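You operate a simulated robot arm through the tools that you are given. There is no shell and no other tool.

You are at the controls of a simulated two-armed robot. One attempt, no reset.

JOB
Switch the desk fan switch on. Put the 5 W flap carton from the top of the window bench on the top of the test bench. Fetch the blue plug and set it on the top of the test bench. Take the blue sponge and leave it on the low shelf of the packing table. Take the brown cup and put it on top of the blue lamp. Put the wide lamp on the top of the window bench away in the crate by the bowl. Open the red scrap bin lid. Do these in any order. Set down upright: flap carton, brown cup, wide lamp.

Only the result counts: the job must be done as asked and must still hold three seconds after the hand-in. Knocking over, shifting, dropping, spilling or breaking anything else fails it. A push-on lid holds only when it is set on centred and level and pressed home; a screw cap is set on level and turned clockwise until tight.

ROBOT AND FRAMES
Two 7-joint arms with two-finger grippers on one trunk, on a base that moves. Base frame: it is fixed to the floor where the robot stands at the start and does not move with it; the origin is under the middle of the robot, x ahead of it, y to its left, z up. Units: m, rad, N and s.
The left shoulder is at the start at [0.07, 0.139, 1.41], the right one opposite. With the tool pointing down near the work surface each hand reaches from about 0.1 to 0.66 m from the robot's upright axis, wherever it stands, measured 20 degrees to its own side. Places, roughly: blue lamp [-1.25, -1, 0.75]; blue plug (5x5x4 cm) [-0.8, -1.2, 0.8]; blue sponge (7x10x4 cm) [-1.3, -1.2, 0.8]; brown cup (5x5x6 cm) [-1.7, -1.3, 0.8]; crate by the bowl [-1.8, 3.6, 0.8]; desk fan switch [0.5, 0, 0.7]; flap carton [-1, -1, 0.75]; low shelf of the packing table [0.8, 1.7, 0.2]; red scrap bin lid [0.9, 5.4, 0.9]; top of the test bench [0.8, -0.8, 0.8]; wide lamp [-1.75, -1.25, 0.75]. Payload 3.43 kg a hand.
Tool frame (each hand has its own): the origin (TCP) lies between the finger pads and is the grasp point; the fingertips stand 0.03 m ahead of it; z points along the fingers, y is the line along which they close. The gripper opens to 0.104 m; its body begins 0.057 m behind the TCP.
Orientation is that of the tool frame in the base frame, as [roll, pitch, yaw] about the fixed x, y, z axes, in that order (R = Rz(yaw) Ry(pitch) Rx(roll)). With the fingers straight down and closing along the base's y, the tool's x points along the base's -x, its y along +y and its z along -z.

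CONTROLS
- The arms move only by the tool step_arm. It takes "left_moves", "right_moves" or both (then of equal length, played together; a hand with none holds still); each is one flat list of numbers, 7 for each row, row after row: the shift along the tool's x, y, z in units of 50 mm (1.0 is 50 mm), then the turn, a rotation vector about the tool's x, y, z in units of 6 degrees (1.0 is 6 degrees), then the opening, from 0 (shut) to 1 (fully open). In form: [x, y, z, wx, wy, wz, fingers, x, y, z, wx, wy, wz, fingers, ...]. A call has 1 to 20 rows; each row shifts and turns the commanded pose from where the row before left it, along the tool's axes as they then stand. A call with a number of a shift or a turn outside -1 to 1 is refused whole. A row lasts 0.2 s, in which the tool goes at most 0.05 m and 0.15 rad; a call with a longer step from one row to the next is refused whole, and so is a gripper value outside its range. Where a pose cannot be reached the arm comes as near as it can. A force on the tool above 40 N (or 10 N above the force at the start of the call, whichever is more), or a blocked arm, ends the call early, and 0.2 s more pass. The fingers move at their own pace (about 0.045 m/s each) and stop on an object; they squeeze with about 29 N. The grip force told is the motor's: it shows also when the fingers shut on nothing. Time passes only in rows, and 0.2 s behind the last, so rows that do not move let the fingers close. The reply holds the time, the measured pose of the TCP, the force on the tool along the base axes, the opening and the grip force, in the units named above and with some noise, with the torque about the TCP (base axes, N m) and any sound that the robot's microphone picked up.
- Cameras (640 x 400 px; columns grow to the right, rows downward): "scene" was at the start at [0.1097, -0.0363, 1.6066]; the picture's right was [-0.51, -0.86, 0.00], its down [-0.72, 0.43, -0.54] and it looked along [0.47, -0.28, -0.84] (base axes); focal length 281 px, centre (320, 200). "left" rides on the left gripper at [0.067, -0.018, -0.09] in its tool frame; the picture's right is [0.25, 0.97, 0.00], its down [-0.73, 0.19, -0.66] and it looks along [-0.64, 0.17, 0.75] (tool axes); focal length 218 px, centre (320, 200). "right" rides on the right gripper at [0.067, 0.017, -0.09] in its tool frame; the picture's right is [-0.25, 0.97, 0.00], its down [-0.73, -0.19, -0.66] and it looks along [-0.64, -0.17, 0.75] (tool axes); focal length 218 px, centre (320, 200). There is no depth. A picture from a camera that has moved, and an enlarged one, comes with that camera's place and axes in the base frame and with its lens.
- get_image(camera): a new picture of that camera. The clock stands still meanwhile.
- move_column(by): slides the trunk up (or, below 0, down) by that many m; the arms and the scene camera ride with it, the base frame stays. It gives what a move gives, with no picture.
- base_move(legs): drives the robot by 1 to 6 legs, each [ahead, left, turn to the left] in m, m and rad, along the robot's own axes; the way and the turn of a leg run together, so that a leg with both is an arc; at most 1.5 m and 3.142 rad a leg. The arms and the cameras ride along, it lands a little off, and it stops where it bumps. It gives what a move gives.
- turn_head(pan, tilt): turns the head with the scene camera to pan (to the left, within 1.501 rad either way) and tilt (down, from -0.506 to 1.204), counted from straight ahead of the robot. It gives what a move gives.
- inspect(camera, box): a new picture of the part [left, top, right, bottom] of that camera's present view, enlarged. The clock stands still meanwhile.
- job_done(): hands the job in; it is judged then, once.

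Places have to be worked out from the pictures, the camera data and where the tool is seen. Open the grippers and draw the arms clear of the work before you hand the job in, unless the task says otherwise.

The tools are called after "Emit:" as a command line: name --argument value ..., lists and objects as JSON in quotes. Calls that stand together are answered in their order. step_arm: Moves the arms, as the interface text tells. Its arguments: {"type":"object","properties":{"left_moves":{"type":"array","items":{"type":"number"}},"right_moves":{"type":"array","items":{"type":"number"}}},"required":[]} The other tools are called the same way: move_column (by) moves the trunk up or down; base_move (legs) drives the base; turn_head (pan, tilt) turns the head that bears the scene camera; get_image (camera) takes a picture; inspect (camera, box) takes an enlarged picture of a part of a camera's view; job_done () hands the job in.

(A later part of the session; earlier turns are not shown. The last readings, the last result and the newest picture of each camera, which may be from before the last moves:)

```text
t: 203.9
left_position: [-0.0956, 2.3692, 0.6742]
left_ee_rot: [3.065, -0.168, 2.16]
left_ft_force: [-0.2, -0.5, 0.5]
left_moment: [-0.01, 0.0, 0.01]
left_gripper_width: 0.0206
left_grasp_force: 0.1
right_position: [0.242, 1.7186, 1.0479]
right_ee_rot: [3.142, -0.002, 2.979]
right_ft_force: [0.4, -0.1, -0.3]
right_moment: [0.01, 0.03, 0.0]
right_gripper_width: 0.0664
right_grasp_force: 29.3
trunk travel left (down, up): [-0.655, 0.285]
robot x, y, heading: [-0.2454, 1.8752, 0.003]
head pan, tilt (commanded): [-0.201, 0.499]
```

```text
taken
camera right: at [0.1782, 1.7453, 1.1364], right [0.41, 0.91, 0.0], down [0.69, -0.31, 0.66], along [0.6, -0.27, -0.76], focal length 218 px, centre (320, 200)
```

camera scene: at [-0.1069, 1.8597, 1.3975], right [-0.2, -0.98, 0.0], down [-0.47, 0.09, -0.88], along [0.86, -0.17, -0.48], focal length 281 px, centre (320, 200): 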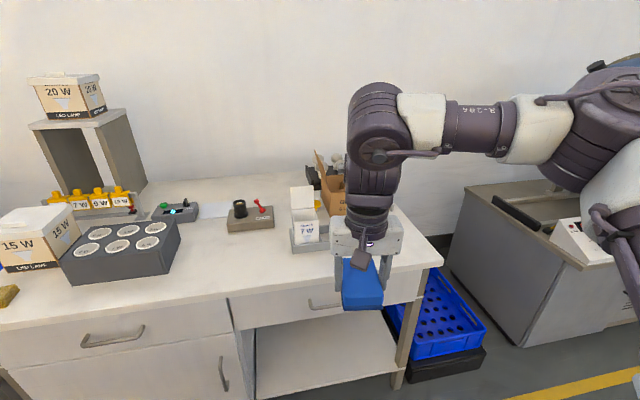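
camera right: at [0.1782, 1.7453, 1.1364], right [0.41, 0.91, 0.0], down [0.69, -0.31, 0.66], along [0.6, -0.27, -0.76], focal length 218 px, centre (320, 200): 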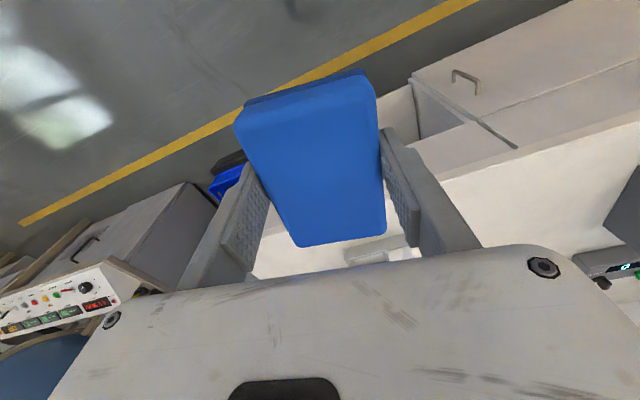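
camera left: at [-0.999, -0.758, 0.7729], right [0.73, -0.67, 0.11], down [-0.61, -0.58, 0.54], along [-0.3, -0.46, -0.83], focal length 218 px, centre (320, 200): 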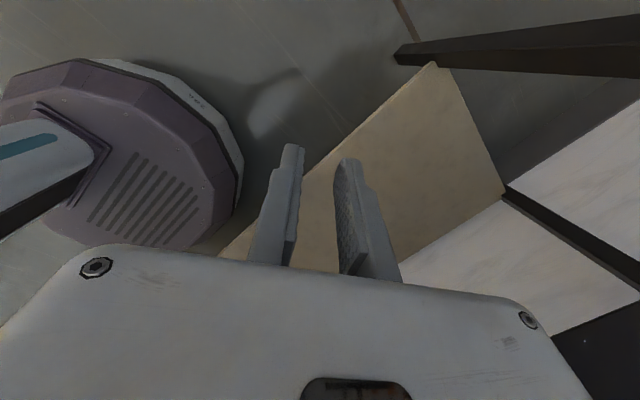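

The column moves at most 0.4 m per call; I lower by 0.4 m first (hand is clear of the table front).

Emit:
move_column --by -0.4

Emit:
turn_head --pan -0.3 --tilt 0.3

Emit:
get_image --camera "scene"

```text
t: 207.7
left_position: [-0.0972, 2.3688, 0.2752]
left_ee_rot: [3.064, -0.167, 2.161]
left_ft_force: [0.3, 0.4, 0.9]
left_moment: [0.0, 0.02, -0.03]
left_gripper_width: 0.0208
left_grasp_force: 0.0
right_position: [0.2416, 1.719, 0.6476]
right_ee_rot: [3.14, 0.0, 2.977]
right_ft_force: [0.9, 0.0, -0.6]
right_moment: [-0.02, -0.05, -0.01]
right_gripper_width: 0.0665
right_grasp_force: 29.0
trunk travel left (down, up): [-0.255, 0.685]
robot x, y, heading: [-0.2468, 1.8813, -0.001]
head pan, tilt (commanded): [-0.201, 0.499]
```

```text
t: 208.4
left_position: [-0.0972, 2.3689, 0.2743]
left_ee_rot: [3.066, -0.169, 2.16]
left_ft_force: [0.2, -0.3, 0.4]
left_moment: [0.04, -0.04, 0.0]
left_gripper_width: 0.0209
left_grasp_force: 0.0
right_position: [0.241, 1.7178, 0.6469]
right_ee_rot: [3.141, -0.003, 2.978]
right_ft_force: [-0.1, -0.9, 0.3]
right_moment: [0.03, 0.01, -0.01]
right_gripper_width: 0.0665
right_grasp_force: 29.6
trunk travel left (down, up): [-0.255, 0.685]
robot x, y, heading: [-0.2461, 1.8772, 0.0]
head pan, tilt (commanded): [-0.3, 0.3]
```

```text
taken
camera scene: at [-0.1072, 1.8504, 1.0159], right [-0.29, -0.96, 0.0], down [-0.28, 0.09, -0.95], along [0.91, -0.28, -0.3], focal length 281 px, centre (320, 200)
```

scene: 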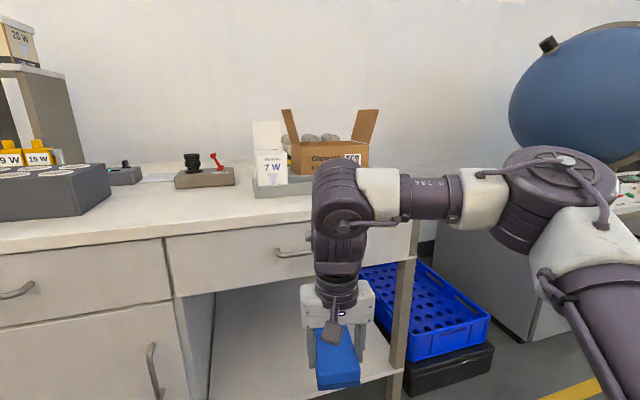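

Now I square the yaw, lower the hand 0.2 m, then tilt the fingers forward about 66° in place, away from the table.

Emit:
step_arm --right_moves '[0, 0, 0.8, 0, 0, -0.8, 0.45, 0, 0, 0.8, 0, 0, -0.8, 0.45, 0, 0, 0.8, 0, 0, 0, 0.45, 0, 0, 0.8, 0, 0, 0, 0.45, 0, 0, 0.8, 0, 0, 0, 0.45, 0, 0, 0, 0, 0, 0, 0.45]'

Emit:
step_arm --right_moves '[0, 0, 0, 0, -1, 0, 0.45, 0, 0, 0, 0, -1, 0, 0.45, 0, 0, 0, 0, -1, 0, 0.45, 0, 0, 0, 0, -1, 0, 0.45, 0, 0, 0, 0, -1, 0, 0.45, 0, 0, 0, 0, -1, 0, 0.45, 0, 0, 0, 0, -1, 0, 0.45, 0, 0, 0, 0, -1, 0, 0.45, 0, 0, 0, 0, -1, 0, 0.45, 0, 0, 0, 0, -1, 0, 0.45, 0, 0, 0, 0, -1, 0, 0.45, 0, 0, 0, 0, 0, 0, 0.45]'

Emit:
get_image --camera "scene"

Emit:
get_image --camera "right"

```text
t: 209.8
left_position: [-0.0966, 2.37, 0.2745]
left_ee_rot: [3.065, -0.168, 2.159]
left_ft_force: [-0.9, 0.0, 0.7]
left_moment: [-0.03, -0.01, 0.03]
left_gripper_width: 0.0205
left_grasp_force: 0.0
right_position: [0.2424, 1.7178, 0.4479]
right_ee_rot: [3.141, -0.001, -3.138]
right_ft_force: [0.1, 0.2, -1.1]
right_moment: [-0.02, 0.07, -0.01]
right_gripper_width: 0.0668
right_grasp_force: 29.3
trunk travel left (down, up): [-0.255, 0.685]
robot x, y, heading: [-0.2439, 1.8778, 0.005]
head pan, tilt (commanded): [-0.3, 0.3]
```

```text
t: 212.4
left_position: [-0.0959, 2.3689, 0.275]
left_ee_rot: [3.064, -0.167, 2.161]
left_ft_force: [0.0, 0.3, -0.7]
left_moment: [0.02, -0.02, 0.01]
left_gripper_width: 0.021
left_grasp_force: 0.0
right_position: [0.2598, 1.7051, 0.4394]
right_ee_rot: [3.136, 1.154, 3.14]
right_ft_force: [0.6, -0.1, 0.0]
right_moment: [0.03, 0.02, 0.01]
right_gripper_width: 0.0664
right_grasp_force: 29.1
right hand out of reach, approached as far as the arm can: row 4, 5, 6
trunk travel left (down, up): [-0.255, 0.685]
robot x, y, heading: [-0.2432, 1.8794, 0.002]
head pan, tilt (commanded): [-0.3, 0.3]
```

```text
taken
camera scene: at [-0.1072, 1.8503, 1.016], right [-0.29, -0.96, 0.0], down [-0.28, 0.09, -0.96], along [0.91, -0.28, -0.3], focal length 281 px, centre (320, 200)
```

scene: 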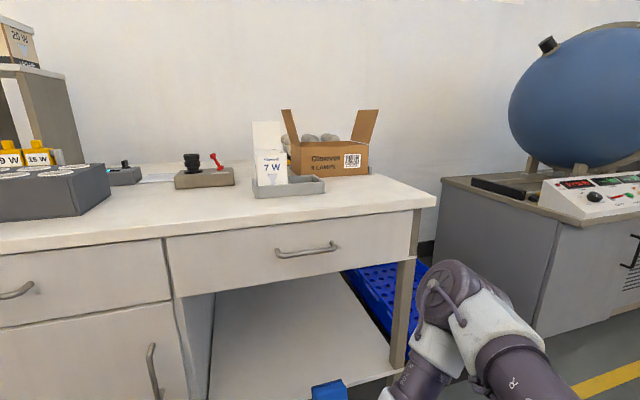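

```text
taken
camera right: at [0.1507, 1.7223, 0.4126], right [0.1, 0.97, 0.23], down [-0.3, -0.19, 0.93], along [0.95, -0.16, 0.28], focal length 218 px, centre (320, 200)
```

right: 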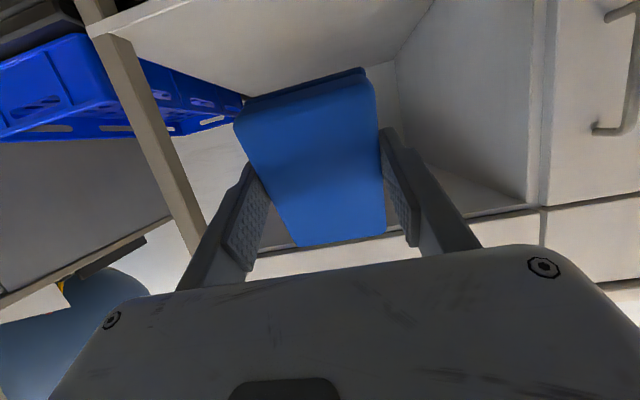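

The tool now points forward-down; the elbow is at about [0.24, 1.50, 0.72], so I'll extend the arm rather than drive in. I reduce the tilt to ~48° and extend toward the opening.

Emit:
step_arm --right_moves '[0, 0, 0, 0, 1, 0, 0.45, 0, 0, 0, 0, 1, 0, 0.45, 0, 0, 0, 0, 1, 0, 0.45, -0.24, 0, 0.86, 0, 0, 0, 0.45, -0.24, 0, 0.86, 0, 0, 0, 0.45, -0.24, 0, 0.86, 0, 0, 0, 0.45, -0.24, 0, 0.86, 0, 0, 0, 0.45, 0, 0, 0, 0, 0, 0, 0.45]'

Emit:
turn_head --pan -0.2 --tilt 0.7

Emit:
get_image --camera "scene"

Emit:
get_image --camera "right"

```text
t: 214.2
left_position: [-0.0963, 2.3703, 0.2747]
left_ee_rot: [3.065, -0.167, 2.16]
left_ft_force: [0.6, 0.1, 0.2]
left_moment: [0.03, -0.03, 0.01]
left_gripper_width: 0.0208
left_grasp_force: 0.0
right_position: [0.4225, 1.7264, 0.3644]
right_ee_rot: [3.107, 0.887, -3.13]
right_ft_force: [0.2, -1.1, -1.0]
right_moment: [-0.03, 0.02, -0.03]
right_gripper_width: 0.0667
right_grasp_force: 29.1
right hand out of reach, approached as far as the arm can: row 2, 3
trunk travel left (down, up): [-0.255, 0.685]
robot x, y, heading: [-0.2442, 1.8798, -0.002]
head pan, tilt (commanded): [-0.3, 0.3]
```

```text
t: 215.1
left_position: [-0.0963, 2.3702, 0.2752]
left_ee_rot: [3.064, -0.169, 2.159]
left_ft_force: [0.4, 0.3, 0.0]
left_moment: [0.06, 0.01, -0.02]
left_gripper_width: 0.0207
left_grasp_force: 0.0
right_position: [0.4226, 1.7274, 0.3641]
right_ee_rot: [3.107, 0.889, -3.13]
right_ft_force: [0.2, -0.2, 0.1]
right_moment: [-0.02, -0.01, 0.0]
right_gripper_width: 0.0667
right_grasp_force: 28.4
trunk travel left (down, up): [-0.255, 0.685]
robot x, y, heading: [-0.2453, 1.8776, -0.002]
head pan, tilt (commanded): [-0.201, 0.7]
```

```text
taken
camera scene: at [-0.1131, 1.861, 0.9799], right [-0.2, -0.98, 0.0], down [-0.63, 0.13, -0.77], along [0.75, -0.15, -0.64], focal length 281 px, centre (320, 200)
```

scene: 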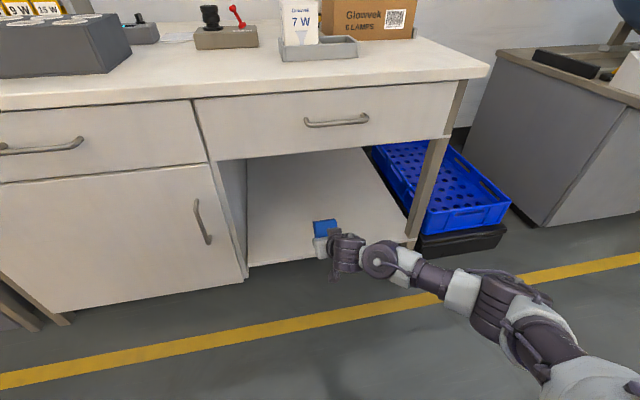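

```text
taken
camera right: at [0.3093, 1.7403, 0.3683], right [0.12, 0.97, 0.22], down [-0.04, -0.21, 0.98], along [0.99, -0.13, 0.01], focal length 218 px, centre (320, 200)
```

right: 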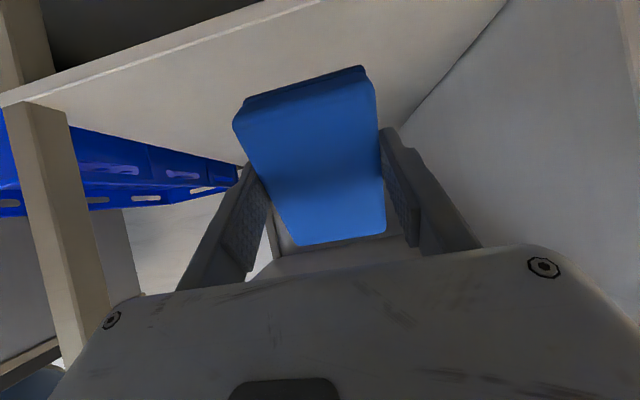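

Shelf level ≈0.19–0.20 and the arm enters the opening cleanly; the elbow is low and outside. I drive forward 0.2 m so the sponge goes over the shelf.

Emit:
base_move --legs '[[0.2, 0, 0]]'

Emit:
get_image --camera "scene"

Emit:
get_image --camera "right"

```text
t: 216.7
left_position: [0.1033, 2.3692, 0.2752]
left_ee_rot: [3.065, -0.168, 2.158]
left_ft_force: [-0.4, -0.3, 0.0]
left_moment: [-0.02, 0.0, 0.01]
left_gripper_width: 0.0208
left_grasp_force: 0.2
right_position: [0.6208, 1.725, 0.3638]
right_ee_rot: [3.107, 0.889, -3.132]
right_ft_force: [-0.2, -0.2, -0.1]
right_moment: [-0.02, -0.01, -0.03]
right_gripper_width: 0.0668
right_grasp_force: 28.9
trunk travel left (down, up): [-0.255, 0.685]
robot x, y, heading: [-0.0479, 1.8787, -0.003]
head pan, tilt (commanded): [-0.201, 0.7]
```

```text
taken
camera scene: at [0.0862, 1.8608, 0.9798], right [-0.2, -0.98, 0.0], down [-0.63, 0.13, -0.76], along [0.75, -0.15, -0.64], focal length 281 px, centre (320, 200)
```

scene: 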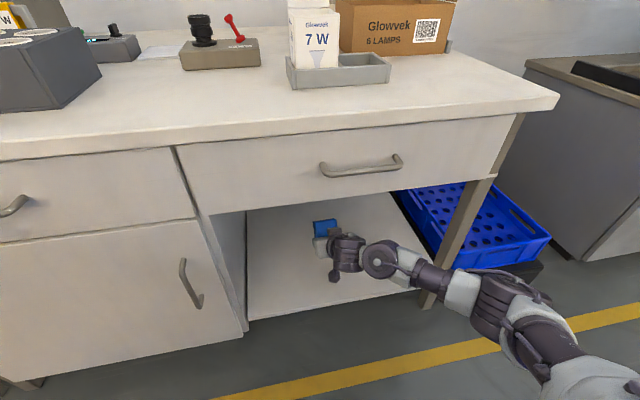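

```text
taken
camera right: at [0.5082, 1.739, 0.368], right [0.12, 0.97, 0.22], down [-0.04, -0.21, 0.98], along [0.99, -0.13, 0.01], focal length 218 px, centre (320, 200)
```

right: 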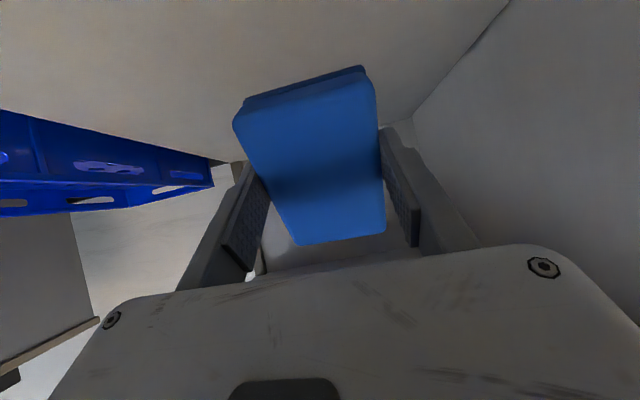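

Good clearance all round. I extend in and down toward the shelf.

Emit:
step_arm --right_moves '[0.19, 0, 0.67, 0, 0, 0, 0.45, 0.19, 0, 0.67, 0, 0, 0, 0.45, 0.19, 0, 0.67, 0, 0, 0, 0.45, 0, 0, 0, 0, 0, 0, 0.45]'

Emit:
get_image --camera "scene"

```text
t: 217.7
left_position: [0.1044, 2.3694, 0.2738]
left_ee_rot: [3.065, -0.167, 2.157]
left_ft_force: [-0.7, 0.0, -0.4]
left_moment: [0.01, 0.04, 0.01]
left_gripper_width: 0.0209
left_grasp_force: 0.1
right_position: [0.6812, 1.73, 0.2786]
right_ee_rot: [3.107, 0.888, -3.131]
right_ft_force: [0.2, 0.0, 0.5]
right_moment: [0.02, -0.01, 0.03]
right_gripper_width: 0.0669
right_grasp_force: 29.2
trunk travel left (down, up): [-0.255, 0.685]
robot x, y, heading: [-0.0449, 1.8803, -0.0]
head pan, tilt (commanded): [-0.201, 0.7]
```

```text
taken
camera scene: at [0.0862, 1.8609, 0.9798], right [-0.2, -0.98, 0.0], down [-0.63, 0.13, -0.76], along [0.75, -0.15, -0.64], focal length 281 px, centre (320, 200)
```

scene: 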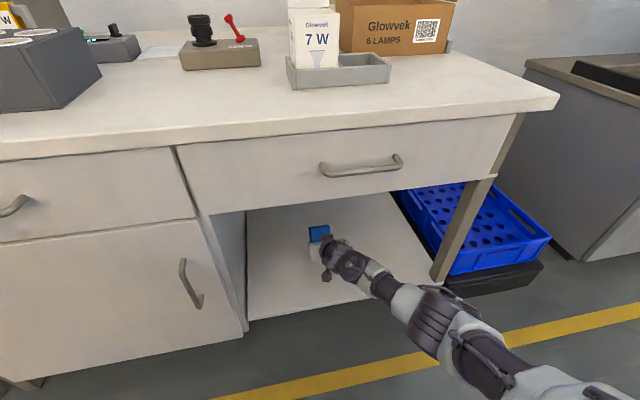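

Lowering gently toward the shelf in 5 mm steps.

Emit:
step_arm --right_moves '[0.078, 0, 0.063, 0, 0, 0, 0.45, 0.078, 0, 0.063, 0, 0, 0, 0.45, 0.078, 0, 0.063, 0, 0, 0, 0.45, 0.078, 0, 0.063, 0, 0, 0, 0.45, 0.078, 0, 0.063, 0, 0, 0, 0.45, 0, 0, 0, 0, 0, 0, 0.45]'

```text
t: 219.1
left_position: [0.104, 2.3689, 0.2749]
left_ee_rot: [3.066, -0.168, 2.158]
left_ft_force: [0.1, 0.7, 0.1]
left_moment: [-0.03, -0.01, -0.02]
left_gripper_width: 0.0208
left_grasp_force: 0.0
right_position: [0.6811, 1.731, 0.253]
right_ee_rot: [3.107, 0.887, -3.131]
right_ft_force: [0.1, 0.7, 0.0]
right_moment: [0.02, -0.01, 0.02]
right_gripper_width: 0.0664
right_grasp_force: 29.2
trunk travel left (down, up): [-0.255, 0.685]
robot x, y, heading: [-0.0471, 1.8758, 0.002]
head pan, tilt (commanded): [-0.201, 0.7]
```

Emit:
step_arm --right_moves '[0.047, 0, 0.038, 0, 0, 0, 0.45, 0.047, 0, 0.038, 0, 0, 0, 0.45, 0.047, 0, 0.038, 0, 0, 0, 0.45, 0, 0, 0, 0, 0, 0, 0.45]'

Emit:
get_image --camera "right"

Emit:
inspect --camera "scene" --box '[260, 190, 400, 290]'

```text
t: 220.1
left_position: [0.104, 2.3696, 0.2751]
left_ee_rot: [3.065, -0.167, 2.156]
left_ft_force: [0.6, -0.5, 0.3]
left_moment: [0.0, -0.01, 0.0]
left_gripper_width: 0.0209
left_grasp_force: 0.1
right_position: [0.68, 1.7304, 0.2453]
right_ee_rot: [3.107, 0.888, -3.133]
right_ft_force: [0.6, 0.2, -0.1]
right_moment: [0.03, -0.01, -0.02]
right_gripper_width: 0.0666
right_grasp_force: 28.8
trunk travel left (down, up): [-0.255, 0.685]
robot x, y, heading: [-0.0478, 1.8797, 0.004]
head pan, tilt (commanded): [-0.201, 0.7]
```

```text
taken
camera right: at [0.5679, 1.7436, 0.2485], right [0.12, 0.97, 0.22], down [-0.04, -0.21, 0.98], along [0.99, -0.13, 0.01], focal length 218 px, centre (320, 200)
```

right: 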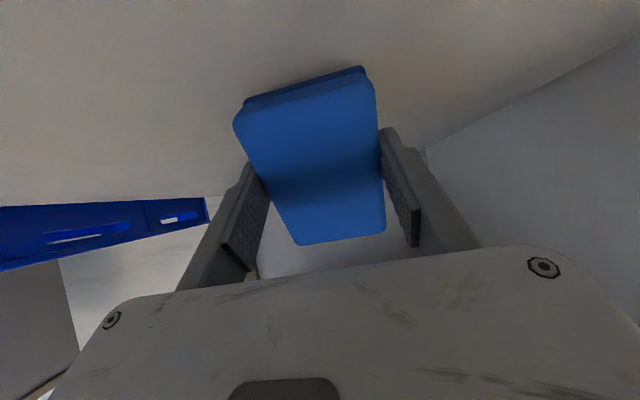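

```text
4.00 times, centred on (330, 240) of scene
camera zoom: at [0.0861, 1.8608, 0.9798], right [-0.2, -0.98, 0.0], down [-0.63, 0.13, -0.76], along [0.75, -0.15, -0.64], focal length 1125 px, centre (280, 40)
```

zoom: 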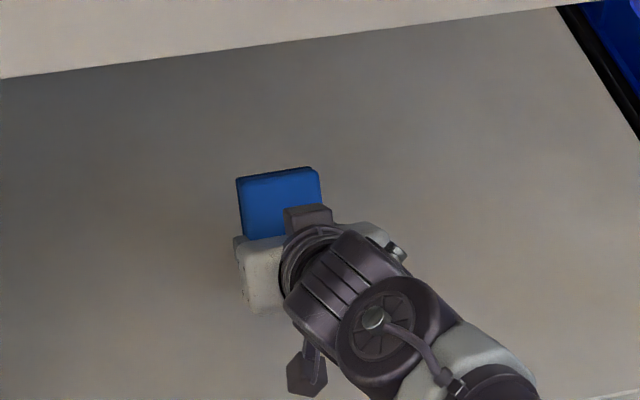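

No contact yet; I keep lowering slowly.

Emit:
step_arm --right_moves '[0.047, 0, 0.038, 0, 0, 0, 0.45, 0.047, 0, 0.038, 0, 0, 0, 0.45, 0, 0, 0, 0, 0, 0, 0.45]'

Emit:
step_arm --right_moves '[0.047, 0, 0.038, 0, 0, 0, 0.45, 0.047, 0, 0.038, 0, 0, 0, 0.45, 0, 0, 0, 0, 0, 0, 0.45]'

```text
t: 220.9
left_position: [0.1046, 2.3693, 0.2743]
left_ee_rot: [3.064, -0.166, 2.157]
left_ft_force: [-0.5, -1.0, -0.4]
left_moment: [0.0, 0.02, 0.0]
left_gripper_width: 0.0211
left_grasp_force: 0.1
right_position: [0.6805, 1.7309, 0.2392]
right_ee_rot: [3.109, 0.893, -3.132]
right_ft_force: [0.5, -1.1, 4.7]
right_moment: [-0.23, -0.03, -0.02]
right_gripper_width: 0.0666
right_grasp_force: 29.0
trunk travel left (down, up): [-0.255, 0.685]
robot x, y, heading: [-0.0463, 1.88, 0.001]
head pan, tilt (commanded): [-0.201, 0.7]
```

```text
t: 221.7
left_position: [0.1027, 2.3689, 0.2753]
left_ee_rot: [3.062, -0.165, 2.156]
left_ft_force: [-0.1, -0.6, 0.3]
left_moment: [-0.01, -0.01, 0.01]
left_gripper_width: 0.0205
left_grasp_force: 0.0
right_position: [0.6822, 1.7308, 0.2387]
right_ee_rot: [3.106, 0.899, -3.132]
right_ft_force: [-1.2, -0.8, 23.5]
right_moment: [-0.74, -0.1, -0.02]
right_gripper_width: 0.0664
right_grasp_force: 28.7
trunk travel left (down, up): [-0.255, 0.685]
robot x, y, heading: [-0.0452, 1.879, -0.003]
head pan, tilt (commanded): [-0.201, 0.7]
```

Contact with the shelf (23 N). I ease up and open fully, letting the sponge rest down.

Emit:
step_arm --right_moves '[-0.047, 0, -0.038, 0, 0, 0, 0.45, 0, 0, 0, 0, 0, 0, 0.7, 0, 0, 0, 0, 0, 0, 0.9, 0, 0, 0, 0, 0, 0, 1, 0, 0, 0, 0, 0, 0, 1]'

Emit:
get_image --camera "right"

Emit:
inspect --camera "scene" --box '[260, 190, 400, 290]'

```text
t: 222.9
left_position: [0.1032, 2.3692, 0.2749]
left_ee_rot: [3.065, -0.168, 2.157]
left_ft_force: [-0.8, 1.1, 0.0]
left_moment: [-0.02, 0.01, 0.01]
left_gripper_width: 0.0207
left_grasp_force: 0.1
right_position: [0.6803, 1.7301, 0.2347]
right_ee_rot: [3.108, 0.889, -3.131]
right_ft_force: [0.9, -0.3, -0.9]
right_moment: [0.02, -0.02, -0.02]
right_gripper_width: 0.1041
right_grasp_force: 0.1
trunk travel left (down, up): [-0.255, 0.685]
robot x, y, heading: [-0.0468, 1.8771, 0.0]
head pan, tilt (commanded): [-0.201, 0.7]
```

```text
taken
camera right: at [0.567, 1.7436, 0.2395], right [0.13, 0.97, 0.22], down [-0.04, -0.21, 0.98], along [0.99, -0.13, 0.01], focal length 218 px, centre (320, 200)
```

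right: 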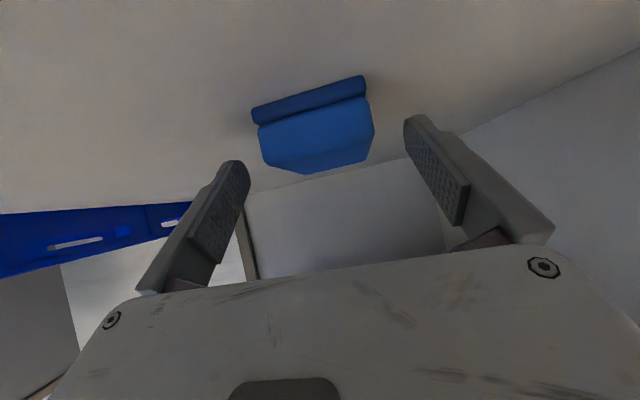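

```text
4.00 times, centred on (330, 240) of scene
camera zoom: at [0.0861, 1.8608, 0.9798], right [-0.2, -0.98, 0.0], down [-0.63, 0.13, -0.76], along [0.75, -0.15, -0.64], focal length 1125 px, centre (280, 40)
```

zoom: 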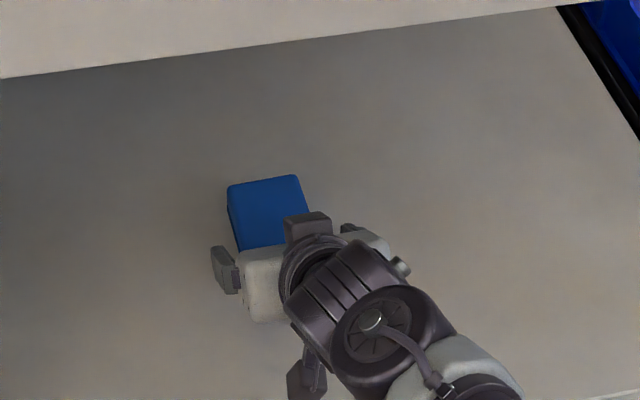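

The sponge lies flat on the low shelf. I withdraw the hand back-and-up along the finger axis, then reverse the base.

Emit:
step_arm --right_moves '[0, 0, -0.5, 0, 0, 0, 1, 0, 0, -0.8, 0, 0, 0, 1, 0, 0, -0.8, 0, 0, 0, 1, 0, 0, -0.8, 0, 0, 0, 1]'

Emit:
base_move --legs '[[-0.22, 0, 0]]'

Emit:
get_image --camera "scene"

```text
t: 223.9
left_position: [0.1041, 2.37, 0.2752]
left_ee_rot: [3.064, -0.168, 2.156]
left_ft_force: [0.1, -0.4, -0.4]
left_moment: [-0.02, 0.02, 0.0]
left_gripper_width: 0.0208
left_grasp_force: 0.1
right_position: [0.5663, 1.7252, 0.3271]
right_ee_rot: [3.11, 0.887, -3.131]
right_ft_force: [-0.4, -0.3, 0.0]
right_moment: [-0.02, -0.01, -0.02]
right_gripper_width: 0.1041
right_grasp_force: 0.1
trunk travel left (down, up): [-0.255, 0.685]
robot x, y, heading: [-0.048, 1.8814, -0.001]
head pan, tilt (commanded): [-0.201, 0.7]
```

```text
t: 225.6
left_position: [-0.1118, 2.3692, 0.2749]
left_ee_rot: [3.064, -0.167, 2.155]
left_ft_force: [0.1, -0.3, 1.1]
left_moment: [-0.02, -0.03, 0.01]
left_gripper_width: 0.0207
left_grasp_force: 0.1
right_position: [0.3514, 1.7251, 0.3266]
right_ee_rot: [3.109, 0.889, -3.133]
right_ft_force: [0.1, -0.1, -1.3]
right_moment: [0.01, 0.01, -0.02]
right_gripper_width: 0.1038
right_grasp_force: 0.1
trunk travel left (down, up): [-0.255, 0.685]
robot x, y, heading: [-0.2611, 1.879, -0.001]
head pan, tilt (commanded): [-0.201, 0.7]
```

```text
taken
camera scene: at [-0.1306, 1.8609, 0.9798], right [-0.2, -0.98, 0.0], down [-0.63, 0.13, -0.76], along [0.75, -0.15, -0.64], focal length 281 px, centre (320, 200)
```

scene: 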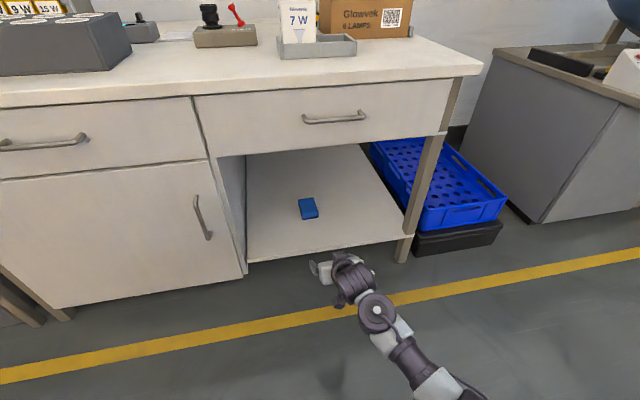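

Sponge done. I return the hand to straight-down and raise the trunk, then go look at the red scrap bin further along the aisle.

Emit:
step_arm --right_moves '[0.3, 0, -0.3, 0, 1, 0, 0.5, 0.3, 0, -0.3, 0, 1, 0, 0.5, 0.3, 0, -0.3, 0, 1, 0, 0.5, 0.3, 0, -0.3, 0, 1, 0, 0.5, 0, 0, -0.3, 0, 1, 0, 0.5, 0, 0, -0.3, 0, 1, 0, 0.5, 0, 0, -0.3, 0, 1, 0, 0.5, 0, 0, 0, 0, 1, 0, 0.5, 0, 0, 0, 0, 0.48, 0, 0.5]'

Emit:
move_column --by 0.4

Emit:
get_image --camera "scene"

```text
t: 227.6
left_position: [-0.1131, 2.3698, 0.2742]
left_ee_rot: [3.065, -0.167, 2.157]
left_ft_force: [-1.4, 0.6, -0.1]
left_moment: [0.02, 0.03, 0.01]
left_gripper_width: 0.0209
left_grasp_force: 0.1
right_position: [0.2486, 1.7199, 0.3681]
right_ee_rot: [3.12, 0.103, -3.108]
right_ft_force: [0.5, 0.9, -0.6]
right_moment: [0.0, 0.02, 0.01]
right_gripper_width: 0.052
right_grasp_force: 0.0
right hand out of reach, approached as far as the arm can: row 8, 9
trunk travel left (down, up): [-0.255, 0.685]
robot x, y, heading: [-0.2652, 1.8804, -0.001]
head pan, tilt (commanded): [-0.201, 0.7]
```

```text
t: 231.4
left_position: [-0.1131, 2.3693, 0.6757]
left_ee_rot: [3.064, -0.169, 2.156]
left_ft_force: [0.2, -0.1, 0.8]
left_moment: [0.0, 0.03, 0.0]
left_gripper_width: 0.021
left_grasp_force: 0.1
right_position: [0.2475, 1.7192, 0.7685]
right_ee_rot: [3.12, 0.105, -3.109]
right_ft_force: [0.7, -0.2, -0.1]
right_moment: [-0.01, 0.01, 0.02]
right_gripper_width: 0.0519
right_grasp_force: 0.1
trunk travel left (down, up): [-0.655, 0.285]
robot x, y, heading: [-0.2637, 1.8808, -0.003]
head pan, tilt (commanded): [-0.201, 0.7]
```

```text
taken
camera scene: at [-0.1304, 1.8609, 1.3798], right [-0.2, -0.98, 0.0], down [-0.63, 0.13, -0.76], along [0.75, -0.15, -0.64], focal length 281 px, centre (320, 200)
```

scene: 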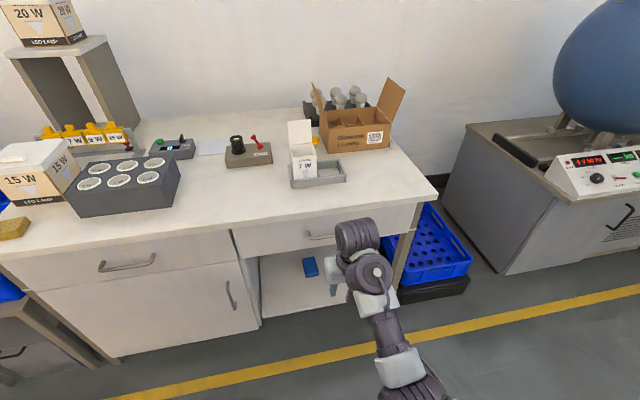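

The elbow is now in a lower posture. I try raising the hand to see whether it recovers the elbow-up posture.

Emit:
step_arm --right_moves '[0, 0, -0.8, 0, 0.5, 0, 0.5, 0, 0, -0.8, 0, 0.5, 0, 0.5, 0, 0, -0.8, 0, 0, 0, 0.5, 0, 0, -0.8, 0, 0, 0, 0.5, 0, 0, -0.8, 0, 0, 0, 0.5, 0, 0, -0.8, 0, 0, 0, 0.5]'

Emit:
get_image --camera "scene"

```text
t: 232.8
left_position: [-0.1124, 2.3703, 0.6752]
left_ee_rot: [3.067, -0.169, 2.156]
left_ft_force: [1.0, -0.4, -0.8]
left_moment: [0.02, 0.01, 0.03]
left_gripper_width: 0.0208
left_grasp_force: 0.1
right_position: [0.2477, 1.7196, 0.768]
right_ee_rot: [3.12, 0.104, -3.11]
right_ft_force: [-0.3, -0.7, -0.3]
right_moment: [0.02, -0.02, 0.04]
right_gripper_width: 0.052
right_grasp_force: 0.0
right hand out of reach, approached as far as the arm can: row 1, 2, 3, 4, 5, 6
trunk travel left (down, up): [-0.655, 0.285]
robot x, y, heading: [-0.2616, 1.8769, -0.005]
head pan, tilt (commanded): [-0.201, 0.7]
```

```text
taken
camera scene: at [-0.1305, 1.8609, 1.3798], right [-0.2, -0.98, 0.0], down [-0.63, 0.13, -0.76], along [0.75, -0.15, -0.64], focal length 281 px, centre (320, 200)
```

scene: 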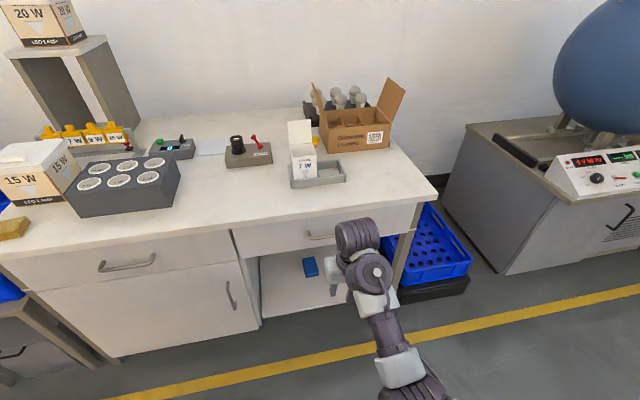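

It's at a joint limit. I try tilting the fingers forward again, raising, and tilting back at a greater height.

Emit:
step_arm --right_moves '[0, 0, 0, 0, -1, 0, 0.5, 0, 0, 0, 0, -1, 0, 0.5, 0, 0, 0, 0, -1, 0, 0.5, 0, 0, 0, 0, -1, 0, 0.5, 0, 0, 0, 0, -1, 0, 0.5, 0, 0, 0, 0, -1, 0, 0.5, 0, 0, 0, 0, -1, 0, 0.5, 0, 0, 0, 0, -1, 0, 0.5, 0, 0, 0, 0, -1, 0, 0.5, 0, 0, 0, 0, -1, 0, 0.5]'

Emit:
step_arm --right_moves '[-0.8, 0, -0.4, 0, 0, 0, 0.5, -0.8, 0, -0.4, 0, 0, 0, 0.5, -0.8, 0, -0.4, 0, 0, 0, 0.5, -0.8, 0, -0.4, 0, 0, 0, 0.5, -0.8, 0, -0.4, 0, 0, 0, 0.5]'

Emit:
get_image --camera "scene"

```text
t: 235.0
left_position: [-0.1116, 2.3702, 0.674]
left_ee_rot: [3.065, -0.168, 2.156]
left_ft_force: [-0.3, -0.5, 0.9]
left_moment: [-0.01, 0.01, 0.02]
left_gripper_width: 0.0209
left_grasp_force: 0.1
right_position: [0.2477, 1.721, 0.7676]
right_ee_rot: [3.09, 1.154, 3.131]
right_ft_force: [-0.4, -0.3, -1.1]
right_moment: [0.02, -0.01, 0.03]
right_gripper_width: 0.0518
right_grasp_force: 0.1
trunk travel left (down, up): [-0.655, 0.285]
robot x, y, heading: [-0.2643, 1.8801, -0.005]
head pan, tilt (commanded): [-0.201, 0.7]
```

```text
t: 236.4
left_position: [-0.1118, 2.3701, 0.6736]
left_ee_rot: [3.066, -0.166, 2.157]
left_ft_force: [0.7, 0.2, 0.1]
left_moment: [-0.02, 0.0, 0.03]
left_gripper_width: 0.0207
left_grasp_force: 0.0
right_position: [0.2426, 1.6592, 0.9844]
right_ee_rot: [-3.064, 1.19, -3.123]
right_ft_force: [-0.6, 0.4, 0.1]
right_moment: [-0.02, -0.02, -0.02]
right_gripper_width: 0.0521
right_grasp_force: 0.0
right hand out of reach, approached as far as the arm can: row 4
trunk travel left (down, up): [-0.655, 0.285]
robot x, y, heading: [-0.2616, 1.8768, -0.004]
head pan, tilt (commanded): [-0.201, 0.7]
stopped in row 5 (right hand): the arm was blocked; the commanded pose is now the measured one
```

```text
taken
camera scene: at [-0.1307, 1.8632, 1.3798], right [-0.2, -0.98, 0.0], down [-0.63, 0.13, -0.77], along [0.75, -0.15, -0.64], focal length 281 px, centre (320, 200)
```

scene: 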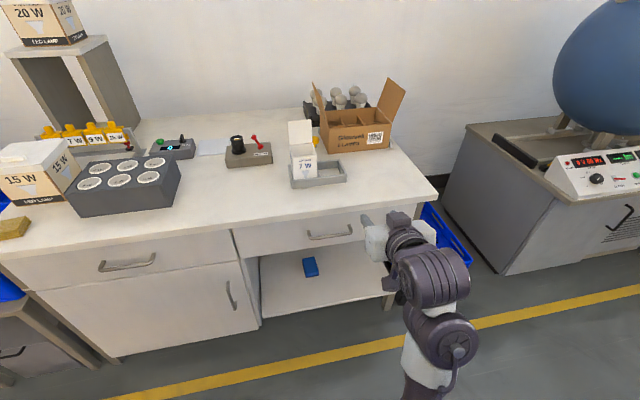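

It rose with fingers forward. Now I swing it outward to the right and tilt back down.

Emit:
step_arm --right_moves '[0, -0.9, 0.3, 0, 0, 0, 0.5, 0, -0.9, 0.3, 0, 0, 0, 0.5, 0, -0.9, 0.3, 0, 0, 0, 0.5, 0, -0.9, 0.3, 0, 0, 0, 0.5]'

Emit:
step_arm --right_moves '[0, 0, 0, 0, 1, 0, 0.5, 0, 0, 0, 0, 1, 0, 0.5, 0, 0, 0, 0, 1, 0, 0.5, 0, 0, 0, 0, 1, 0, 0.5, 0, 0, 0, 0, 1, 0, 0.5, 0, 0, 0, 0, 1, 0, 0.5, 0, 0, 0, 0, 1, 0, 0.5, 0, 0, 0, 0, 1, 0, 0.5, 0, 0, 0, 0, 1, 0, 0.5, 0, 0, 0, 0, 1, 0, 0.5]'

Emit:
get_image --camera "scene"

```text
t: 237.4
left_position: [-0.1113, 2.3692, 0.6745]
left_ee_rot: [3.066, -0.168, 2.155]
left_ft_force: [0.8, -0.3, -0.8]
left_moment: [0.01, 0.0, 0.0]
left_gripper_width: 0.0208
left_grasp_force: 0.1
right_position: [0.29, 1.4749, 0.9637]
right_ee_rot: [-3.084, 1.188, -3.14]
right_ft_force: [0.0, -0.2, -0.2]
right_moment: [-0.01, 0.04, 0.02]
right_gripper_width: 0.052
right_grasp_force: 0.0
trunk travel left (down, up): [-0.655, 0.285]
robot x, y, heading: [-0.2628, 1.8758, -0.007]
head pan, tilt (commanded): [-0.201, 0.7]
```

```text
t: 239.6
left_position: [-0.1115, 2.3696, 0.6745]
left_ee_rot: [3.066, -0.168, 2.156]
left_ft_force: [0.7, -1.0, -0.2]
left_moment: [-0.03, -0.01, -0.01]
left_gripper_width: 0.0206
left_grasp_force: 0.0
right_position: [0.2653, 1.5236, 0.864]
right_ee_rot: [-3.116, 0.404, 3.1]
right_ft_force: [0.0, 0.4, -0.7]
right_moment: [0.01, 0.0, -0.05]
right_gripper_width: 0.052
right_grasp_force: 0.0
right hand out of reach, approached as far as the arm can: row 6, 7, 8, 9, 10
trunk travel left (down, up): [-0.655, 0.285]
robot x, y, heading: [-0.2623, 1.8781, 0.003]
head pan, tilt (commanded): [-0.201, 0.7]
```

```text
taken
camera scene: at [-0.1304, 1.8607, 1.3798], right [-0.2, -0.98, 0.0], down [-0.63, 0.13, -0.76], along [0.75, -0.15, -0.64], focal length 281 px, centre (320, 200)
```

scene: 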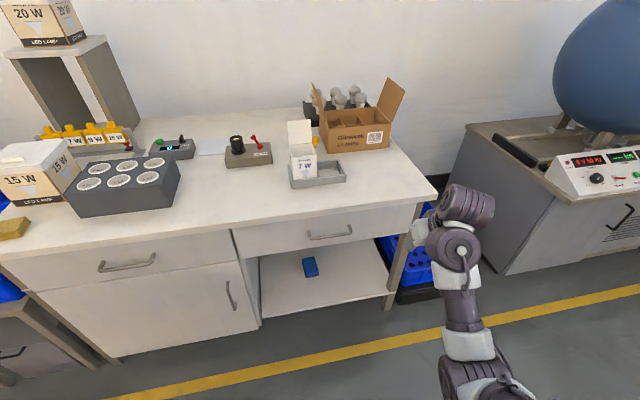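

The wrist is limited by the low elbow. I'll reorient via a detour: fingers forward, then pointing left (so the elbow goes out to the right), then down. First step: fingers forward again and up.

Emit:
step_arm --right_moves '[0, 0, 0, 0, -1, 0, 0.5, 0, 0, 0, 0, -1, 0, 0.5, 0, 0, 0, 0, -1, 0, 0.5, 0, 0, 0, 0, -1, 0, 0.5, -0.3, 0, 0, 0, -1, 0, 0.5, -0.3, 0, 0, 0, -1, 0, 0.5, -0.3, 0, 0, 0, -1, 0, 0.5, -0.3, 0, 0, 0, -1, 0, 0.5]'

Emit:
step_arm --right_moves '[0, -0.3, 0, -1, 0, 0, 0.5, 0, -0.3, 0, -1, 0, 0, 0.5, 0, -0.3, 0, -1, 0, 0, 0.5, 0, -0.3, 0, -1, 0, 0, 0.5, 0, 0, 0, -1, 0, 0, 0.5, 0, 0, 0, -1, 0, 0, 0.5, 0, 0, 0, -1, 0, 0, 0.5, 0, 0, 0, -1, 0, 0, 0.5, 0, 0, 0, -1, 0, 0, 0.5, 0, 0, 0, -1, 0, 0, 0.5]'

Emit:
get_image --camera "scene"

```text
t: 241.4
left_position: [-0.1125, 2.369, 0.6748]
left_ee_rot: [3.065, -0.167, 2.155]
left_ft_force: [-0.4, -0.3, 0.5]
left_moment: [0.0, 0.0, 0.04]
left_gripper_width: 0.0208
left_grasp_force: 0.0
right_position: [0.298, 1.5256, 0.9141]
right_ee_rot: [-3.072, 1.242, -3.127]
right_ft_force: [0.1, 0.4, 1.4]
right_moment: [-0.03, 0.0, 0.01]
right_gripper_width: 0.0522
right_grasp_force: 0.1
trunk travel left (down, up): [-0.655, 0.285]
robot x, y, heading: [-0.2634, 1.8795, -0.003]
head pan, tilt (commanded): [-0.201, 0.7]
```

```text
t: 243.6
left_position: [-0.1133, 2.3694, 0.6752]
left_ee_rot: [3.064, -0.169, 2.157]
left_ft_force: [-0.3, 0.4, 0.8]
left_moment: [-0.02, 0.01, 0.01]
left_gripper_width: 0.021
left_grasp_force: 0.0
right_position: [0.3549, 1.6557, 0.8735]
right_ee_rot: [2.326, 1.242, -3.122]
right_ft_force: [0.2, -0.7, -0.2]
right_moment: [-0.03, 0.02, 0.02]
right_gripper_width: 0.0518
right_grasp_force: 0.1
right hand out of reach, approached as far as the arm can: row 5, 6, 7, 8, 9, 10
trunk travel left (down, up): [-0.655, 0.285]
robot x, y, heading: [-0.2639, 1.8762, -0.003]
head pan, tilt (commanded): [-0.201, 0.7]
```

```text
taken
camera scene: at [-0.1307, 1.8598, 1.3798], right [-0.2, -0.98, 0.0], down [-0.63, 0.13, -0.76], along [0.75, -0.15, -0.64], focal length 281 px, centre (320, 200)
```

scene: 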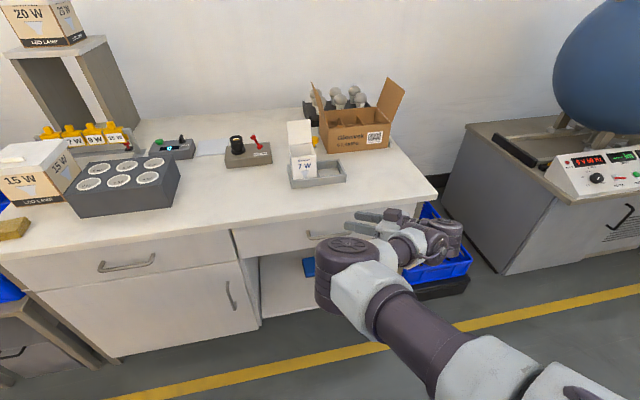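

The elbow went inward. I undo that, and instead extend the arm outward to the right over the free aisle (nearly straight), then raise and bring it back with the fingers down, so the elbow can go up/out.

Emit:
step_arm --right_moves '[0, -0.4, 0, 1, 0, 0, 0.5, 0, -0.4, 0, 1, 0, 0, 0.5, 0, -0.4, 0, 1, 0, 0, 0.5, 0, -0.5, 0, 1, 0, 0, 0.5, 0, -0.5, 0, 1, 0, 0, 0.5, 0, -0.5, 0, 1, 0, 0, 0.5, 0, -0.5, 0, 1, 0, 0, 0.5, 0, -0.5, 0, 1, 0, 0, 0.5]'

Emit:
step_arm --right_moves '[0, -0.5, -0.5, 1, 0, 0, 0.5, 0, -0.5, -0.5, 1, 0, 0, 0.5, 0, -0.5, -0.5, 1, 0, 0, 0.5, 0, -0.5, -0.5, 1, 0, 0, 0.5, 0, -0.5, -0.3, 1, 0, 0, 0.5, 0, -0.5, 0, 1, 0, 0, 0.5, 0, -0.5, 0, 1, 0, 0, 0.5, 0, -0.5, 0, 1, 0, 0, 0.5]'

Emit:
turn_head --pan -0.8 --tilt 0.6

Emit:
get_image --camera "scene"

```text
t: 245.4
left_position: [-0.1119, 2.3684, 0.6744]
left_ee_rot: [3.066, -0.168, 2.154]
left_ft_force: [-0.3, -0.8, -0.5]
left_moment: [0.0, 0.02, 0.0]
left_gripper_width: 0.021
left_grasp_force: 0.1
right_position: [0.4304, 1.4917, 0.8495]
right_ee_rot: [-3.113, 1.244, -3.121]
right_ft_force: [-1.3, -0.5, -0.3]
right_moment: [0.0, 0.0, -0.01]
right_gripper_width: 0.0516
right_grasp_force: 0.1
trunk travel left (down, up): [-0.655, 0.285]
robot x, y, heading: [-0.2625, 1.8767, -0.001]
head pan, tilt (commanded): [-0.201, 0.7]
```

```text
t: 247.2
left_position: [-0.1129, 2.3683, 0.6746]
left_ee_rot: [3.066, -0.168, 2.155]
left_ft_force: [-0.2, 0.3, -0.4]
left_moment: [0.0, 0.0, 0.01]
left_gripper_width: 0.0207
left_grasp_force: 0.0
right_position: [0.2579, 1.3387, 0.9089]
right_ee_rot: [-2.286, 1.239, -3.126]
right_ft_force: [-0.1, -0.3, -0.7]
right_moment: [0.01, 0.02, 0.06]
right_gripper_width: 0.0518
right_grasp_force: 0.0
trunk travel left (down, up): [-0.655, 0.285]
robot x, y, heading: [-0.2621, 1.8812, -0.002]
head pan, tilt (commanded): [-0.201, 0.7]
```

```text
t: 248.2
left_position: [-0.1114, 2.3705, 0.6745]
left_ee_rot: [3.066, -0.167, 2.155]
left_ft_force: [-0.1, -0.2, 0.8]
left_moment: [0.02, -0.03, -0.04]
left_gripper_width: 0.0209
left_grasp_force: 0.1
right_position: [0.2582, 1.3355, 0.9109]
right_ee_rot: [-2.28, 1.24, -3.121]
right_ft_force: [0.0, 0.2, 0.0]
right_moment: [-0.03, 0.0, 0.02]
right_gripper_width: 0.0519
right_grasp_force: 0.1
trunk travel left (down, up): [-0.655, 0.285]
robot x, y, heading: [-0.261, 1.8783, 0.001]
head pan, tilt (commanded): [-0.799, 0.6]
```

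```text
taken
camera scene: at [-0.1521, 1.8142, 1.3884], right [-0.72, -0.7, 0.0], down [-0.39, 0.41, -0.82], along [0.57, -0.59, -0.57], focal length 281 px, centre (320, 200)
```

scene: 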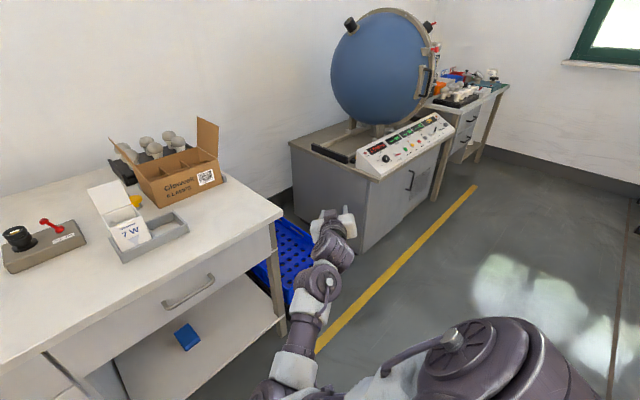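

I rotate the robot so the arm points along the free aisle before stretching it.

Emit:
base_move --legs '[[-0.02, 0, -0.8]]'

Emit:
step_arm --right_moves '[0, 0, 0.9, 0, 0, 0, 0.5, 0, 0, 0.9, 0, 0, 0, 0.5, -0.3, 0, 0.8, 0, 0, 0, 0.5, -0.3, 0, 0.8, 0, 0, 0, 0.5, -0.6, 0, 0.6, 0, 0, 0, 0.5, -0.6, 0, 0.5, 0, 0, 0, 0.5]'

Emit:
get_image --camera "scene"

```text
t: 250.7
left_position: [0.1786, 2.1138, 0.6739]
left_ee_rot: [3.065, -0.168, 1.345]
left_ft_force: [-0.6, -0.8, -0.4]
left_moment: [0.01, -0.04, -0.02]
left_gripper_width: 0.0208
left_grasp_force: 0.0
right_position: [-0.3176, 1.1356, 0.9114]
right_ee_rot: [-2.279, 1.242, 2.347]
right_ft_force: [0.2, 0.7, -0.4]
right_moment: [0.0, 0.02, 0.0]
right_gripper_width: 0.052
right_grasp_force: 0.0
trunk travel left (down, up): [-0.655, 0.285]
robot x, y, heading: [-0.2826, 1.8841, -0.813]
head pan, tilt (commanded): [-0.799, 0.6]
```

```text
t: 252.1
left_position: [0.1792, 2.1139, 0.6741]
left_ee_rot: [3.066, -0.168, 1.345]
left_ft_force: [0.5, 0.0, -0.2]
left_moment: [0.01, 0.01, 0.01]
left_gripper_width: 0.021
left_grasp_force: 0.0
right_position: [-0.3194, 0.8958, 0.9474]
right_ee_rot: [-2.28, 1.24, 2.346]
right_ft_force: [-0.8, 0.2, -0.3]
right_moment: [0.01, -0.02, 0.01]
right_gripper_width: 0.0519
right_grasp_force: 0.1
trunk travel left (down, up): [-0.655, 0.285]
robot x, y, heading: [-0.2806, 1.8863, -0.817]
head pan, tilt (commanded): [-0.799, 0.6]
```

```text
taken
camera scene: at [-0.2513, 1.7604, 1.3883], right [-1.0, 0.04, 0.0], down [0.02, 0.56, -0.82], along [-0.04, -0.82, -0.57], focal length 281 px, centre (320, 200)
```

scene: 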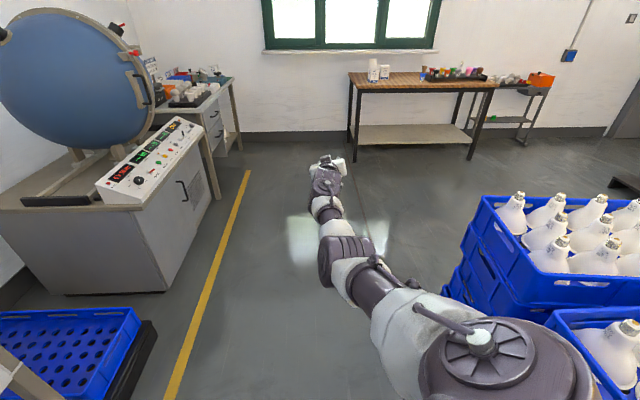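

The arm is stretched along the aisle. Now I raise it.

Emit:
step_arm --right_moves '[-0.9, 0, 0.2, 0, 0, 0, 0.5, -0.9, 0, 0.2, 0, 0, 0, 0.5, -0.9, 0, 0.2, 0, 0, 0, 0.5, -0.9, 0, 0.2, 0, 0, 0, 0.5, -0.9, 0, 0.2, 0, 0, 0, 0.5, -0.9, 0, 0.2, 0, 0, 0, 0.5, -0.9, 0, 0.2, 0, 0, 0, 0.5]'

Emit:
get_image --camera "scene"

```text
t: 253.7
left_position: [0.1794, 2.1148, 0.6743]
left_ee_rot: [3.064, -0.166, 1.343]
left_ft_force: [0.0, 0.2, 0.5]
left_moment: [-0.01, 0.0, -0.04]
left_gripper_width: 0.0208
left_grasp_force: 0.0
right_position: [-0.2755, 0.8643, 1.2217]
right_ee_rot: [-2.275, 1.241, 2.352]
right_ft_force: [1.0, 0.3, 0.7]
right_moment: [0.0, -0.02, -0.03]
right_gripper_width: 0.0519
right_grasp_force: 0.0
right hand out of reach, approached as far as the arm can: row 2, 3, 4, 5, 6, 7
trunk travel left (down, up): [-0.655, 0.285]
robot x, y, heading: [-0.281, 1.887, -0.808]
head pan, tilt (commanded): [-0.799, 0.6]
```

```text
taken
camera scene: at [-0.251, 1.7629, 1.3886], right [-1.0, 0.04, 0.0], down [0.02, 0.56, -0.83], along [-0.04, -0.83, -0.56], focal length 281 px, centre (320, 200)
```

scene: 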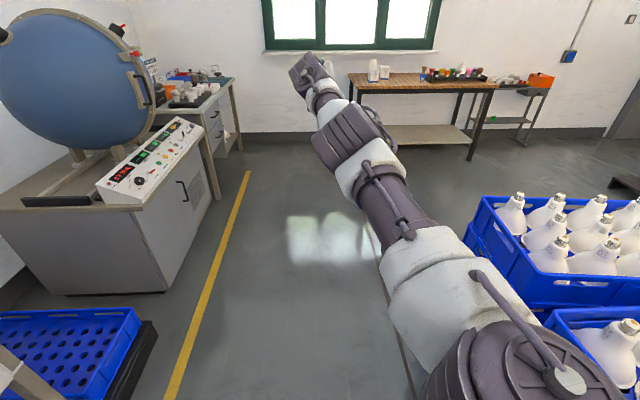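

Arm straight and raised. Now I fold the fingers down while retracting, keeping the height, so the elbow bends upward.

Emit:
step_arm --right_moves '[0.13, 0, -0.48, 0, 1, 0, 0.5, 0.18, 0, -0.47, 0, 1, 0, 0.5, 0.23, 0, -0.45, 0, 1, 0, 0.5, 0.27, 0, -0.42, 0, 1, 0, 0.5, 0.31, 0, -0.39, 0, 1, 0, 0.5, 0.35, 0, -0.35, 0, 1, 0, 0.5]'

Emit:
get_image --camera "scene"

```text
t: 255.1
left_position: [0.1796, 2.1142, 0.6747]
left_ee_rot: [3.065, -0.166, 1.345]
left_ft_force: [0.0, 0.1, 0.2]
left_moment: [-0.02, 0.01, -0.01]
left_gripper_width: 0.0207
left_grasp_force: 0.0
right_position: [-0.2672, 1.013, 1.2147]
right_ee_rot: [-2.816, 0.695, 1.727]
right_ft_force: [-0.1, -0.3, -0.2]
right_moment: [-0.02, -0.01, -0.01]
right_gripper_width: 0.0518
right_grasp_force: 0.0
trunk travel left (down, up): [-0.655, 0.285]
robot x, y, heading: [-0.2789, 1.8842, -0.817]
head pan, tilt (commanded): [-0.799, 0.6]
```

```text
taken
camera scene: at [-0.2512, 1.7614, 1.3885], right [-1.0, 0.04, 0.0], down [0.02, 0.56, -0.83], along [-0.04, -0.82, -0.56], focal length 281 px, centre (320, 200)
```

scene: 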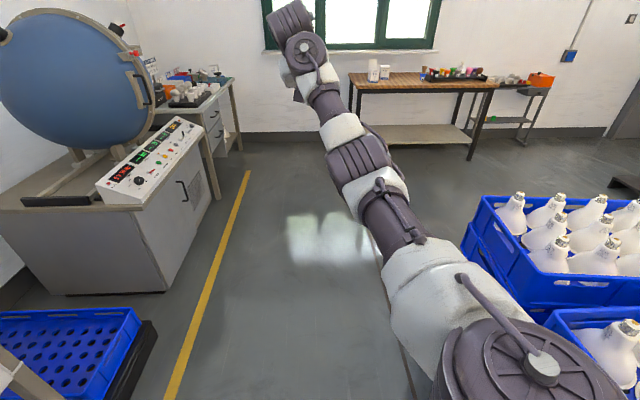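

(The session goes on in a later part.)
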